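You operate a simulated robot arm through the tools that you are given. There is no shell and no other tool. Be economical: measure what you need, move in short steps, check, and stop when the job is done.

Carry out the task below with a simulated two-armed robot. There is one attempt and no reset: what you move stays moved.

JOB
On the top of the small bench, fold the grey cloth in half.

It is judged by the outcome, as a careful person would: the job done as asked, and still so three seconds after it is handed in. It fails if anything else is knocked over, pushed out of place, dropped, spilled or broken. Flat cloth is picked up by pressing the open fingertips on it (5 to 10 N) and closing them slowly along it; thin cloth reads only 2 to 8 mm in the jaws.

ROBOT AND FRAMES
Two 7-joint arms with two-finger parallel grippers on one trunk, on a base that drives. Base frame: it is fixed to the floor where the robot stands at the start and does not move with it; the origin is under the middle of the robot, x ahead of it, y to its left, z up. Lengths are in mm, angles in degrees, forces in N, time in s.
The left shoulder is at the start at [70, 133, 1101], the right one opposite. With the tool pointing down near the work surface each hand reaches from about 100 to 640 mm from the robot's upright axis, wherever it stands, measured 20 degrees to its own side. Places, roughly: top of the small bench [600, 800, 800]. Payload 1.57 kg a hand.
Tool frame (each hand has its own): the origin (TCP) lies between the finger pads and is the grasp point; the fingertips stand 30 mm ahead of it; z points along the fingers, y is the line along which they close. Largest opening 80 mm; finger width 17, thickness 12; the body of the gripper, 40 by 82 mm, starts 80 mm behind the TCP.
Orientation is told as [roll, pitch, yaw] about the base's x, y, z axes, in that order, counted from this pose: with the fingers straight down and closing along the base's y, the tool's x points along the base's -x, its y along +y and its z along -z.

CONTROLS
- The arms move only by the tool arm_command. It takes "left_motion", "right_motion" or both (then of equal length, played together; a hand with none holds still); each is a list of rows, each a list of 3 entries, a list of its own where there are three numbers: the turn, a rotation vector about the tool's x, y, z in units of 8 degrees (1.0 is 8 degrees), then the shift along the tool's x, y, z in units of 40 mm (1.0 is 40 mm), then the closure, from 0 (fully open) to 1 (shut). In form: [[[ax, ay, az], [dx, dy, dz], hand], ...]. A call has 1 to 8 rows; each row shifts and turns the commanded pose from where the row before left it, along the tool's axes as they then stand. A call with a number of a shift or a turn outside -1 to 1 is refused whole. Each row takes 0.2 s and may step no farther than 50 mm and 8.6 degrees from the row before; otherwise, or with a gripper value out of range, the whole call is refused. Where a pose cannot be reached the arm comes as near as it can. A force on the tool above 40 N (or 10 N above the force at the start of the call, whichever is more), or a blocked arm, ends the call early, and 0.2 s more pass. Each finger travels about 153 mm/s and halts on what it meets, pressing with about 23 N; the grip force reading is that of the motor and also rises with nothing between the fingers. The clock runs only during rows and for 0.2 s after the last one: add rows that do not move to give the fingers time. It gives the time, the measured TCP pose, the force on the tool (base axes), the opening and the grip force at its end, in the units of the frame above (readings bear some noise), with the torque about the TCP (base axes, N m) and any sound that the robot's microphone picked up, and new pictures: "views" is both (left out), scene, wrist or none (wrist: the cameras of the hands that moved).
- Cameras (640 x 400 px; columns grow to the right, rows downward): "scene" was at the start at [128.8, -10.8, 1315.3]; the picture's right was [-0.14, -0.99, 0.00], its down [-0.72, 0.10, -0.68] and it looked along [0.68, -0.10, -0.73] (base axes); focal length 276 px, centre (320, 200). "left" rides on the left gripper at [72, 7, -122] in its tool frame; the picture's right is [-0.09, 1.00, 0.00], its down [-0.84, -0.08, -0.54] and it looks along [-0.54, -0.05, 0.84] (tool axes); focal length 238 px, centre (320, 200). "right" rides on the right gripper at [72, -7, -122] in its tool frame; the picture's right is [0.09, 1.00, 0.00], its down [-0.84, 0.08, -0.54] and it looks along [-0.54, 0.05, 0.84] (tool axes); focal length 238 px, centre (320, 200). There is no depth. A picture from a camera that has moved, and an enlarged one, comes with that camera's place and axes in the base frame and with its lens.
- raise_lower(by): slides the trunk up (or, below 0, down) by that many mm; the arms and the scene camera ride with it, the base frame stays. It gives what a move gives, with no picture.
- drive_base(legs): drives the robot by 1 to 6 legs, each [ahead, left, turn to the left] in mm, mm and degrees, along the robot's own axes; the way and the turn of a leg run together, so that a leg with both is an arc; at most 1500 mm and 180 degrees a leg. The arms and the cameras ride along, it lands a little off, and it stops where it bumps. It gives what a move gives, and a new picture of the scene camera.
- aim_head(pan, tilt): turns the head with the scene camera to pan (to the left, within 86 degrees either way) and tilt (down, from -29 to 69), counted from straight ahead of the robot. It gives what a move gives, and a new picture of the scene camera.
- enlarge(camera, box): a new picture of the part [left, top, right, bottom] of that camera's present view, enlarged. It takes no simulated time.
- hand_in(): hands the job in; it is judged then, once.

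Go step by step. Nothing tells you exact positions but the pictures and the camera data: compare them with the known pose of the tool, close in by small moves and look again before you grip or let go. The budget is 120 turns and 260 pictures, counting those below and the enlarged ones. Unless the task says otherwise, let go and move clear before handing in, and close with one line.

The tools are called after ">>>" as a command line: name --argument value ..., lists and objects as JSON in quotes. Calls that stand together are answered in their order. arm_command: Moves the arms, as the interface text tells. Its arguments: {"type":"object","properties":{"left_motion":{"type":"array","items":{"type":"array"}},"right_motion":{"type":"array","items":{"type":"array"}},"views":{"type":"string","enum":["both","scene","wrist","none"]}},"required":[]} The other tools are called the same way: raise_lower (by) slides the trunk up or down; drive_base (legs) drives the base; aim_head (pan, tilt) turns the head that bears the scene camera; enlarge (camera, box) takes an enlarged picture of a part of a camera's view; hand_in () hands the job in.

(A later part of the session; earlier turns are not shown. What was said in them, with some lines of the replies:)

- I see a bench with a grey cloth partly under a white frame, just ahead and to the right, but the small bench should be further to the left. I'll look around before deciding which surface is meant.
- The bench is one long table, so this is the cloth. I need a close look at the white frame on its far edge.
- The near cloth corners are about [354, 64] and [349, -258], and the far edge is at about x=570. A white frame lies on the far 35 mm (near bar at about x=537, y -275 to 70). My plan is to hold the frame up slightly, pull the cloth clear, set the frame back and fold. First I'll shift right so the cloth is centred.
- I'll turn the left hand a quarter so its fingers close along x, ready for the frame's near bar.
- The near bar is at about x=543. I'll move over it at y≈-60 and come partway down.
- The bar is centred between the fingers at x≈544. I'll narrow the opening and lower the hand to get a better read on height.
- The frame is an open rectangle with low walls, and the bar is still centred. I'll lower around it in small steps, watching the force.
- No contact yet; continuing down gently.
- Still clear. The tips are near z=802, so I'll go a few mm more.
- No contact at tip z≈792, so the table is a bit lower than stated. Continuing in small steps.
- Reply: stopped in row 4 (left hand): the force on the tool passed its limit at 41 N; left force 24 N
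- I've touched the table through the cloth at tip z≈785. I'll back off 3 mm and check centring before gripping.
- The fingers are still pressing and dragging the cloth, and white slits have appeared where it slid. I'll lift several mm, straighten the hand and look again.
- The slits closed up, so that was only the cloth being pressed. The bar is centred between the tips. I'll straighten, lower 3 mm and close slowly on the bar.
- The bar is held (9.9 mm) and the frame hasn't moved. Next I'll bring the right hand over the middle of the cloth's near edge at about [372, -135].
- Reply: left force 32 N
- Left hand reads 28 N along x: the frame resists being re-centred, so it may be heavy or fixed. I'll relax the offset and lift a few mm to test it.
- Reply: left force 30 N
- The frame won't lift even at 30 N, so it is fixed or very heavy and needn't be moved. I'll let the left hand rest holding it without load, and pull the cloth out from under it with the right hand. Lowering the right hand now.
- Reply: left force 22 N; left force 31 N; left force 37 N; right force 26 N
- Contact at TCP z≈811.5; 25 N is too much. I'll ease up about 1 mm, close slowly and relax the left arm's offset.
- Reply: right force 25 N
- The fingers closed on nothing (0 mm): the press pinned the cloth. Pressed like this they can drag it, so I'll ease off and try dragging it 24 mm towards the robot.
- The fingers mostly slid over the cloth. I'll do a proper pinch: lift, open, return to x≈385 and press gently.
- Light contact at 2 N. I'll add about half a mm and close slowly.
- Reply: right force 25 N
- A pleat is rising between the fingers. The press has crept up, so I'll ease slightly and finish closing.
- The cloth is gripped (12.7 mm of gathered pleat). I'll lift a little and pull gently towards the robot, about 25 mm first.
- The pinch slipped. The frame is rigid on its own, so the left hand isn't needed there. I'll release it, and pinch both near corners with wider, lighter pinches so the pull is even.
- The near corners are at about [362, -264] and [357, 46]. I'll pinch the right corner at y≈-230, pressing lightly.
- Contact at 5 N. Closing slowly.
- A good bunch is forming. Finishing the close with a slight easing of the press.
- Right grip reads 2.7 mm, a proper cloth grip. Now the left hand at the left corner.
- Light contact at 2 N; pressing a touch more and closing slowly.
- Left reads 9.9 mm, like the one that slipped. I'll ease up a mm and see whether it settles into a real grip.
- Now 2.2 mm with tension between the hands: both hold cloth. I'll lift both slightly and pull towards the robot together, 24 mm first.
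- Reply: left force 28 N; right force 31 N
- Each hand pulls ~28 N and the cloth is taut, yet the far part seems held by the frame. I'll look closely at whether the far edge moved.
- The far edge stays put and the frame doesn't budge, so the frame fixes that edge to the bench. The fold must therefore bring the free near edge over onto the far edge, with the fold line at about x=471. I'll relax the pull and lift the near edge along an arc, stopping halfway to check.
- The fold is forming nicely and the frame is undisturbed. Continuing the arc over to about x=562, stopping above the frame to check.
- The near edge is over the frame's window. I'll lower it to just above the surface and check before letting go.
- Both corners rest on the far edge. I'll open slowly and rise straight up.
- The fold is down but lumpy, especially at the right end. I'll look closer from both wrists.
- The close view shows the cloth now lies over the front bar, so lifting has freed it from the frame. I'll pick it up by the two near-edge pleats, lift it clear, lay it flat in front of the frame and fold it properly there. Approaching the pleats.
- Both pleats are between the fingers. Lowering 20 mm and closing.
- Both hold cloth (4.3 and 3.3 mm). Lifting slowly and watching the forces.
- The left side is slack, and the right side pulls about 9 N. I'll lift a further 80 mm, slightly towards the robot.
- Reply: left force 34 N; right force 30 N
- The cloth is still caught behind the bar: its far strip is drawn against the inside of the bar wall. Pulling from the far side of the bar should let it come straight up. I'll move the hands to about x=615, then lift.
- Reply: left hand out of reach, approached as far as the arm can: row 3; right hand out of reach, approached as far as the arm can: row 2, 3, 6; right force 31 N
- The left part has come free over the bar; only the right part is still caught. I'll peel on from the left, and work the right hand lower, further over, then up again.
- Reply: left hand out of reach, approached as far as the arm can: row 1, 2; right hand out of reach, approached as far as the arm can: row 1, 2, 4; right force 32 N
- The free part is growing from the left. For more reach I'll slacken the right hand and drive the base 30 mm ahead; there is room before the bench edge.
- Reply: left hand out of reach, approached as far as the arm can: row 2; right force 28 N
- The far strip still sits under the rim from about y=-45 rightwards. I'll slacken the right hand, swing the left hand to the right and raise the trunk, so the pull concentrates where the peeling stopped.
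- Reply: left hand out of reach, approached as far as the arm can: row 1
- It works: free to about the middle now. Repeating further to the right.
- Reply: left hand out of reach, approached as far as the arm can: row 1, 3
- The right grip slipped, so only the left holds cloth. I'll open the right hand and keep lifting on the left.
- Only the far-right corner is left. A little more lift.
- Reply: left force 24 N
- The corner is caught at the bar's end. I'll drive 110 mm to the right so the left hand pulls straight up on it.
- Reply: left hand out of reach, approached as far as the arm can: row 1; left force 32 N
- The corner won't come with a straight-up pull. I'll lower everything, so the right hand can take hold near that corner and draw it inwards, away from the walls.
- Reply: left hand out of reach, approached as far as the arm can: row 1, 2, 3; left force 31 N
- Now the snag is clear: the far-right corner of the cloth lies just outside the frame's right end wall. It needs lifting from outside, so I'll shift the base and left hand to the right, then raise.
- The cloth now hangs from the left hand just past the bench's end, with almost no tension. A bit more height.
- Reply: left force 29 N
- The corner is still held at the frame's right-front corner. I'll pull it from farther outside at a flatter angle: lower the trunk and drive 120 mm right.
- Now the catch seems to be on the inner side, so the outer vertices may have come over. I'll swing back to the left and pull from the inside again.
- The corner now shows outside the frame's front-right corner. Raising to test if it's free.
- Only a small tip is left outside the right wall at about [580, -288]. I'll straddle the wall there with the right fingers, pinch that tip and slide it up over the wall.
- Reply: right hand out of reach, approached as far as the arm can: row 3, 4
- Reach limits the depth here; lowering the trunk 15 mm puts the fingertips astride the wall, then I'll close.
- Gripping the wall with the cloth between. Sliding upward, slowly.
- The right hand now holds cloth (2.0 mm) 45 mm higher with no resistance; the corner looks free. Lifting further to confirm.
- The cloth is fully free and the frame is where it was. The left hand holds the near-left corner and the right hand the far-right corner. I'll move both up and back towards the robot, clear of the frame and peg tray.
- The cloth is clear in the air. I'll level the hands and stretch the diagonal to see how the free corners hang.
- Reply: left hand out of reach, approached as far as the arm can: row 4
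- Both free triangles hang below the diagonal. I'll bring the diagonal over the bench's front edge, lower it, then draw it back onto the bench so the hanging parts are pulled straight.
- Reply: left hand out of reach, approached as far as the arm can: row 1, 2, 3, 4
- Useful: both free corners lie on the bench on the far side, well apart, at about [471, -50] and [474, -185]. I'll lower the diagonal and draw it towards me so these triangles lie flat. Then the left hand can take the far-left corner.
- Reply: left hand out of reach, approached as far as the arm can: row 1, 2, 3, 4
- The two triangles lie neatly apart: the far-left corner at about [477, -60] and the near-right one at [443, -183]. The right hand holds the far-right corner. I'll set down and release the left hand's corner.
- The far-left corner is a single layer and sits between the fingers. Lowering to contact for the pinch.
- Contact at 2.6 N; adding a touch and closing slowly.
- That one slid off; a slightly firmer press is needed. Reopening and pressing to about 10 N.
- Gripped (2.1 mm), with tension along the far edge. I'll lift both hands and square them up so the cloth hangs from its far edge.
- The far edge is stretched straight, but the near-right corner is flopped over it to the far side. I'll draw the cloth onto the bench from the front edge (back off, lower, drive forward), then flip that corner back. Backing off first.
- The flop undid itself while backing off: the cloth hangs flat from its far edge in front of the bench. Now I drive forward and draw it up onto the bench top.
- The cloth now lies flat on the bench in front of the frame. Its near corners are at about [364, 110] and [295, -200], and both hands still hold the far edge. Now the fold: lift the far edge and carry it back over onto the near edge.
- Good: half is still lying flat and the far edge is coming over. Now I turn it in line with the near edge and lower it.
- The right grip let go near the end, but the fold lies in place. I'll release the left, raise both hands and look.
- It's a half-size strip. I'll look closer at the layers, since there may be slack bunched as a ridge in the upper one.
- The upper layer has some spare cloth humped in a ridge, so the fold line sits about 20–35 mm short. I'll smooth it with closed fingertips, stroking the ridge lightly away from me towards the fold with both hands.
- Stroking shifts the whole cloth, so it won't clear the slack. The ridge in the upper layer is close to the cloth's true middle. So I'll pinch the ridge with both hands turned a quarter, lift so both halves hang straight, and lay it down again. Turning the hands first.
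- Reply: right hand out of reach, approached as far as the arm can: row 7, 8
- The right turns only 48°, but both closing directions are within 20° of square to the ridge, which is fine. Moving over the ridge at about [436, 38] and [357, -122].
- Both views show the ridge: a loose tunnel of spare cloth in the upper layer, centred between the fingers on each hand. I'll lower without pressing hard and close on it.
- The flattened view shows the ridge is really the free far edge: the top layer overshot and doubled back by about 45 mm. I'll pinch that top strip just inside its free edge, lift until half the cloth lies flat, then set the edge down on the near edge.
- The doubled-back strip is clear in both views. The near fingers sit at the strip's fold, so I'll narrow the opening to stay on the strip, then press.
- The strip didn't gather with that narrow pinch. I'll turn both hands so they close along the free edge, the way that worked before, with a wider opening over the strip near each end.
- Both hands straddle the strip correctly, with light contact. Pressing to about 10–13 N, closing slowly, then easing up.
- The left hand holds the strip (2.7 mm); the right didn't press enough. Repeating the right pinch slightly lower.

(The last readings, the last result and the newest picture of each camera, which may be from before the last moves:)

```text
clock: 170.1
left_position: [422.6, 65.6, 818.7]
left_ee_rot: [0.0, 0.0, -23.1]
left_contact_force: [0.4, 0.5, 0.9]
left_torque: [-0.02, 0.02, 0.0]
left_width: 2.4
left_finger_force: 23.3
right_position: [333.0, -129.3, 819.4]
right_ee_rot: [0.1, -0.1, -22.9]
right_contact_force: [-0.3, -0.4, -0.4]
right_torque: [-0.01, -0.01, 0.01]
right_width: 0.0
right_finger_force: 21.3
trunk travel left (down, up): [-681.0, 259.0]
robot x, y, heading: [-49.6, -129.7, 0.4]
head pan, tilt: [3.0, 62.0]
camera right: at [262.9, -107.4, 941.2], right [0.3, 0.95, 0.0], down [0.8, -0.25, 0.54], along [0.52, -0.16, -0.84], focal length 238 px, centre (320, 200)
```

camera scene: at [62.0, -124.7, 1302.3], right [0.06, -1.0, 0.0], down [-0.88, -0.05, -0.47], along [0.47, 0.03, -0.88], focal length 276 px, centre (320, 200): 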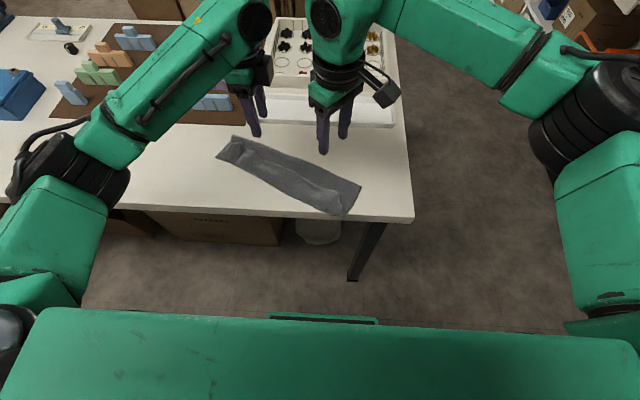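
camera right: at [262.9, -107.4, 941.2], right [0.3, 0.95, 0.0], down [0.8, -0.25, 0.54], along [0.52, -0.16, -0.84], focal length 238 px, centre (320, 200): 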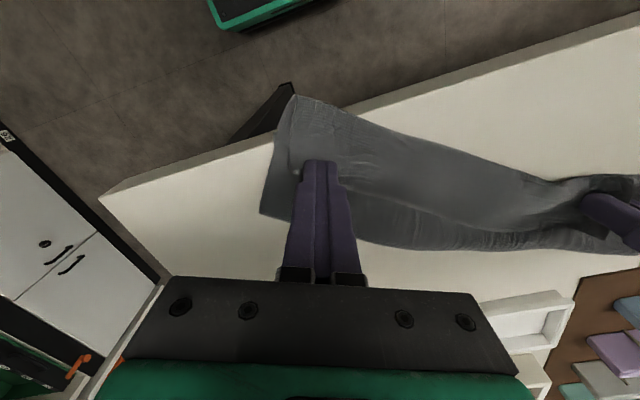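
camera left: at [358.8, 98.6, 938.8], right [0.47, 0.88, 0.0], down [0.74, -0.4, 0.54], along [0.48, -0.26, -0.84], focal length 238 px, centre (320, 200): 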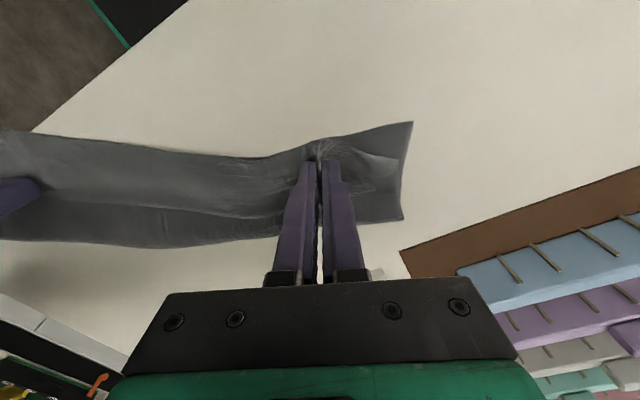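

6 N was too light for this many layers. Once more with about 13 N.

>>> arm_command --right_motion '[[[0, 0, 0], [0, 0, -0.2], 0.8], [[0, 0, 0], [0, 0, 0], 0.4], [[0, 0, 0], [0, 0, 0.2], 0.4], [[0, 0, 0], [0, 0, 0.158], 0.4], [[0, 0, 0], [0, 0, 0], 0.4], [[0, 0, 0], [0, 0, 0], 0.46], [[0, 0, 0], [0, 0, 0], 0.52], [[0, 0, 0], [0, 0, 0], 0.58]]' --views "none"

>>> arm_command --right_motion '[[[0, 0, 0], [0, 0, 0], 0.64], [[0, 0, 0], [0, 0, 0], 0.7], [[0, 0, 0], [0, 0, 0], 0.76], [[0, 0, 0], [0, 0, 0], 0.82], [[0, 0, 0], [0, 0, 0], 0.88], [[0, 0, 0], [0, 0, 0], 0.94], [[0, 0, 0], [0, 0, 0], 1], [[0, 0, 0], [0, 0, 0], 1]]' --views "none"

>>> arm_command --right_motion '[[[0, 0, 0], [0, 0, -0.03], 1], [[0, 0, 0], [0, 0, -0.1], 1], [[0, 0, 0], [0, 0, 0], 1]]' --views "scene"

```text
clock: 171.9
left_position: [421.2, 64.6, 819.3]
left_ee_rot: [0.0, -0.1, -23.0]
left_contact_force: [0.0, 0.5, 0.2]
left_torque: [0.0, -0.05, -0.01]
left_width: 2.5
left_finger_force: 23.2
right_position: [331.5, -129.3, 812.3]
right_ee_rot: [0.2, -0.2, -23.0]
right_contact_force: [1.0, 0.0, 13.3]
right_torque: [0.17, -0.09, -0.01]
right_width: 31.6
right_finger_force: 0.0
trunk travel left (down, up): [-681.0, 259.0]
robot x, y, heading: [-53.7, -126.1, 0.2]
head pan, tilt: [3.0, 62.0]
```

```text
clock: 173.7
left_position: [421.9, 63.6, 819.6]
left_ee_rot: [-0.1, 0.0, -23.1]
left_contact_force: [-2.1, -3.5, -0.3]
left_torque: [-0.13, 0.06, -0.02]
left_width: 2.8
left_finger_force: 23.1
right_position: [332.2, -127.7, 813.7]
right_ee_rot: [0.1, -0.2, -22.8]
right_contact_force: [1.8, 4.7, 14.9]
right_torque: [0.25, -0.08, -0.06]
right_width: 3.2
right_finger_force: 22.9
trunk travel left (down, up): [-681.0, 259.0]
robot x, y, heading: [-53.6, -129.7, -0.0]
head pan, tilt: [3.0, 62.0]
```

```text
clock: 174.5
left_position: [421.0, 64.2, 818.9]
left_ee_rot: [0.0, 0.1, -23.1]
left_contact_force: [-2.0, -5.0, 0.1]
left_torque: [-0.16, 0.05, 0.0]
left_width: 2.6
left_finger_force: 22.7
right_position: [332.6, -128.6, 817.1]
right_ee_rot: [0.1, -0.1, -22.9]
right_contact_force: [2.6, 3.7, 0.1]
right_torque: [0.11, -0.08, -0.02]
right_width: 2.8
right_finger_force: 22.9
trunk travel left (down, up): [-681.0, 259.0]
robot x, y, heading: [-47.0, -126.7, -0.2]
head pan, tilt: [3.0, 62.0]
camera scene: at [61.7, -124.6, 1302.2], right [0.06, -1.0, 0.0], down [-0.88, -0.05, -0.47], along [0.47, 0.03, -0.88], focal length 276 px, centre (320, 200)
```

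scene: 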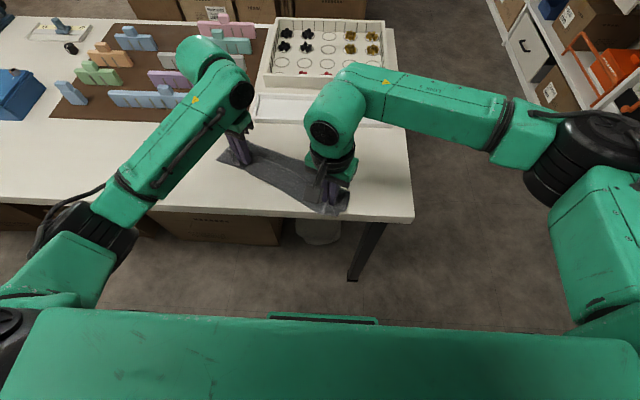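

Both hands now hold the free edge strip (2.6 and 2.8 mm). I'll lift it away so half the cloth lies flat, then carry it back in an arc so the free edge lands on the near edge.

>>> arm_command --left_motion '[[[0, 0, 0], [0, 0, -0.7], 1], [[0, 0, 0], [-0.25, 0, -0.75], 1], [[0, 0, 0], [-0.75, 0, -0.6], 1], [[0, 0, 0], [-0.88, 0, -0.3], 1], [[0, 0, 0], [-0.88, 0, 0], 1], [[0, 0, 0], [0, 0, 0], 1]]' --right_motion '[[[0, 0, 0], [0, 0, -0.7], 1], [[0, 0, 0], [-0.25, 0, -0.75], 1], [[0, 0, 0], [-0.75, 0, -0.6], 1], [[0, 0, 0], [-0.88, 0, -0.3], 1], [[0, 0, 0], [-0.88, 0, 0], 1], [[0, 0, 0], [0, 0, 0], 1]]' --views "none"

>>> enlarge --camera "scene" --box '[180, 90, 420, 250]'

```text
clock: 175.9
left_position: [523.1, 21.2, 913.1]
left_ee_rot: [0.0, -0.1, -23.1]
left_contact_force: [-2.5, -3.5, -0.4]
left_torque: [-0.1, 0.06, -0.01]
left_width: 2.8
left_finger_force: 23.2
right_position: [431.6, -170.6, 913.8]
right_ee_rot: [0.1, -0.2, -22.7]
right_contact_force: [2.1, 4.3, 0.5]
right_torque: [0.1, -0.06, -0.06]
right_width: 3.2
right_finger_force: 22.5
trunk travel left (down, up): [-681.0, 259.0]
robot x, y, heading: [-51.9, -130.7, 0.1]
head pan, tilt: [3.0, 62.0]
```

```text
2.50 times, centred on (300, 170) of scene
camera zoom: at [61.0, -123.8, 1302.4], right [0.06, -1.0, 0.0], down [-0.88, -0.05, -0.47], along [0.47, 0.03, -0.88], focal length 691 px, centre (370, 275)
```

zoom: 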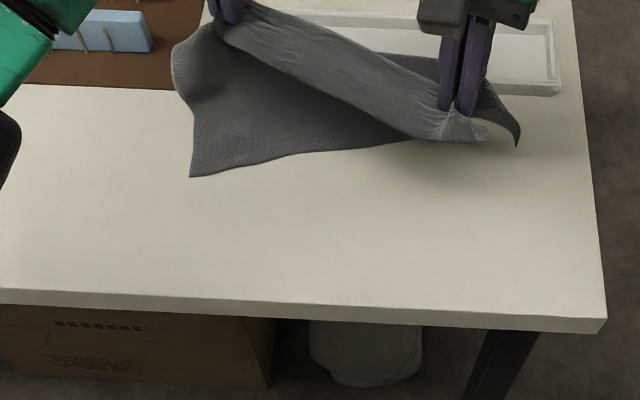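

The lower layer was drawn along at the right: the right hand holds both edges together there, while the near-left corner lies free at about [430, 65]. I'll swing back and lower so the free edge lands on that corner.

>>> arm_command --left_motion '[[[0, 0, 0], [0.375, -0.2, 0], 1], [[0, 0, 0], [0.5, -0.25, 0.25], 1], [[0, 0, 0], [0.5, -0.25, 0.5], 1], [[0, 0, 0], [0.375, -0.2, 0.7], 1], [[0, 0, 0], [0.3, -0.15, 0.6], 1], [[0, 0, 0], [0, 0, 0.25], 1], [[0, 0, 0], [0, 0, 0], 1]]' --right_motion '[[[0, 0, 0], [0.375, -0.2, 0], 1], [[0, 0, 0], [0.5, -0.25, 0.25], 1], [[0, 0, 0], [0.5, -0.25, 0.5], 1], [[0, 0, 0], [0.375, -0.2, 0.7], 1], [[0, 0, 0], [0.3, -0.15, 0.6], 1], [[0, 0, 0], [0, 0, 0.25], 1], [[0, 0, 0], [0, 0, 0], 1]]' --views "none"

>>> arm_command --left_motion '[[[0, 0, 0], [0, 0, 0], 0.8], [[0, 0, 0], [0, 0, 0], 0.6], [[0, 0, 0], [0, 0, 0], 0.6], [[0, 0, 0], [0, 0, -0.6], 0.6], [[0, 0, 0], [0, 0, -0.9], 0.6], [[0, 0, 0], [0, 0.9, -0.4], 0.6], [[0, 0, 0], [0, 0.95, 0], 0.6], [[0, 0, 0], [0, 0.95, 0], 0.6]]' --right_motion '[[[0, 0, 0], [0, 0, 0], 0.8], [[0, 0, 0], [0, 0, 0], 0.6], [[0, 0, 0], [0, 0, 0], 0.6], [[0, 0, 0], [0, 0, -0.6], 0.6], [[0, 0, 0], [0, 0, -0.9], 0.6], [[0, 0, 0], [0, -0.9, -0.4], 0.6], [[0, 0, 0], [0, -0.95, 0], 0.6], [[0, 0, 0], [0, -0.95, 0], 0.6]]' --views "none"

>>> enlarge --camera "scene" --box '[180, 90, 420, 250]'

```text
clock: 177.5
left_position: [434.3, 17.6, 820.8]
left_ee_rot: [-0.2, 0.0, -23.3]
left_contact_force: [-7.8, -15.4, -0.8]
left_torque: [-0.45, 0.24, -0.11]
left_width: 2.7
left_finger_force: 23.1
right_position: [340.6, -179.2, 818.1]
right_ee_rot: [0.2, -0.1, -22.8]
right_contact_force: [8.0, 15.7, 0.5]
right_torque: [0.49, -0.27, -0.07]
right_width: 3.2
right_finger_force: 23.4
trunk travel left (down, up): [-681.0, 259.0]
robot x, y, heading: [-54.1, -127.8, -0.1]
head pan, tilt: [3.0, 62.0]
```

```text
clock: 179.3
left_position: [476.2, 121.2, 901.7]
left_ee_rot: [-0.1, 0.1, -23.1]
left_contact_force: [-0.4, -0.3, -0.4]
left_torque: [-0.01, 0.02, 0.01]
left_width: 31.8
left_finger_force: 0.1
right_position: [305.1, -282.0, 897.0]
right_ee_rot: [0.1, -0.1, -22.9]
right_contact_force: [-0.4, 0.1, 0.5]
right_torque: [0.03, -0.01, 0.01]
right_width: 32.1
right_finger_force: 0.0
trunk travel left (down, up): [-681.0, 259.0]
robot x, y, heading: [-49.8, -131.0, 0.5]
head pan, tilt: [3.0, 62.0]
```

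```text
2.50 times, centred on (300, 170) of scene
camera zoom: at [61.1, -125.3, 1302.4], right [0.06, -1.0, 0.0], down [-0.88, -0.05, -0.47], along [0.47, 0.03, -0.88], focal length 691 px, centre (370, 275)
```

zoom: 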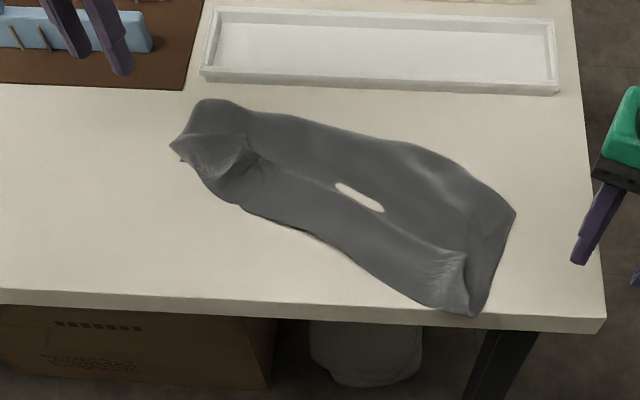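

The cloth now lies folded in half along its length, about 115 mm wide by 330 mm long, on the clear part of the bench top. The frame and other items look in place and both hands are clear, so I'm handing in.

>>> hand_in

```text
The job is handed in.
```

I handed the job in with the grey cloth folded roughly in half, about 115 mm by 330 mm, on the clear front part of the small bench. The fold is not neat: the left end is bunched and a small gap showed in the top layer in my last view. The cloth's far edge was caught under the white frame, which I had to work it free of, but the frame and other items looked in place in that view.
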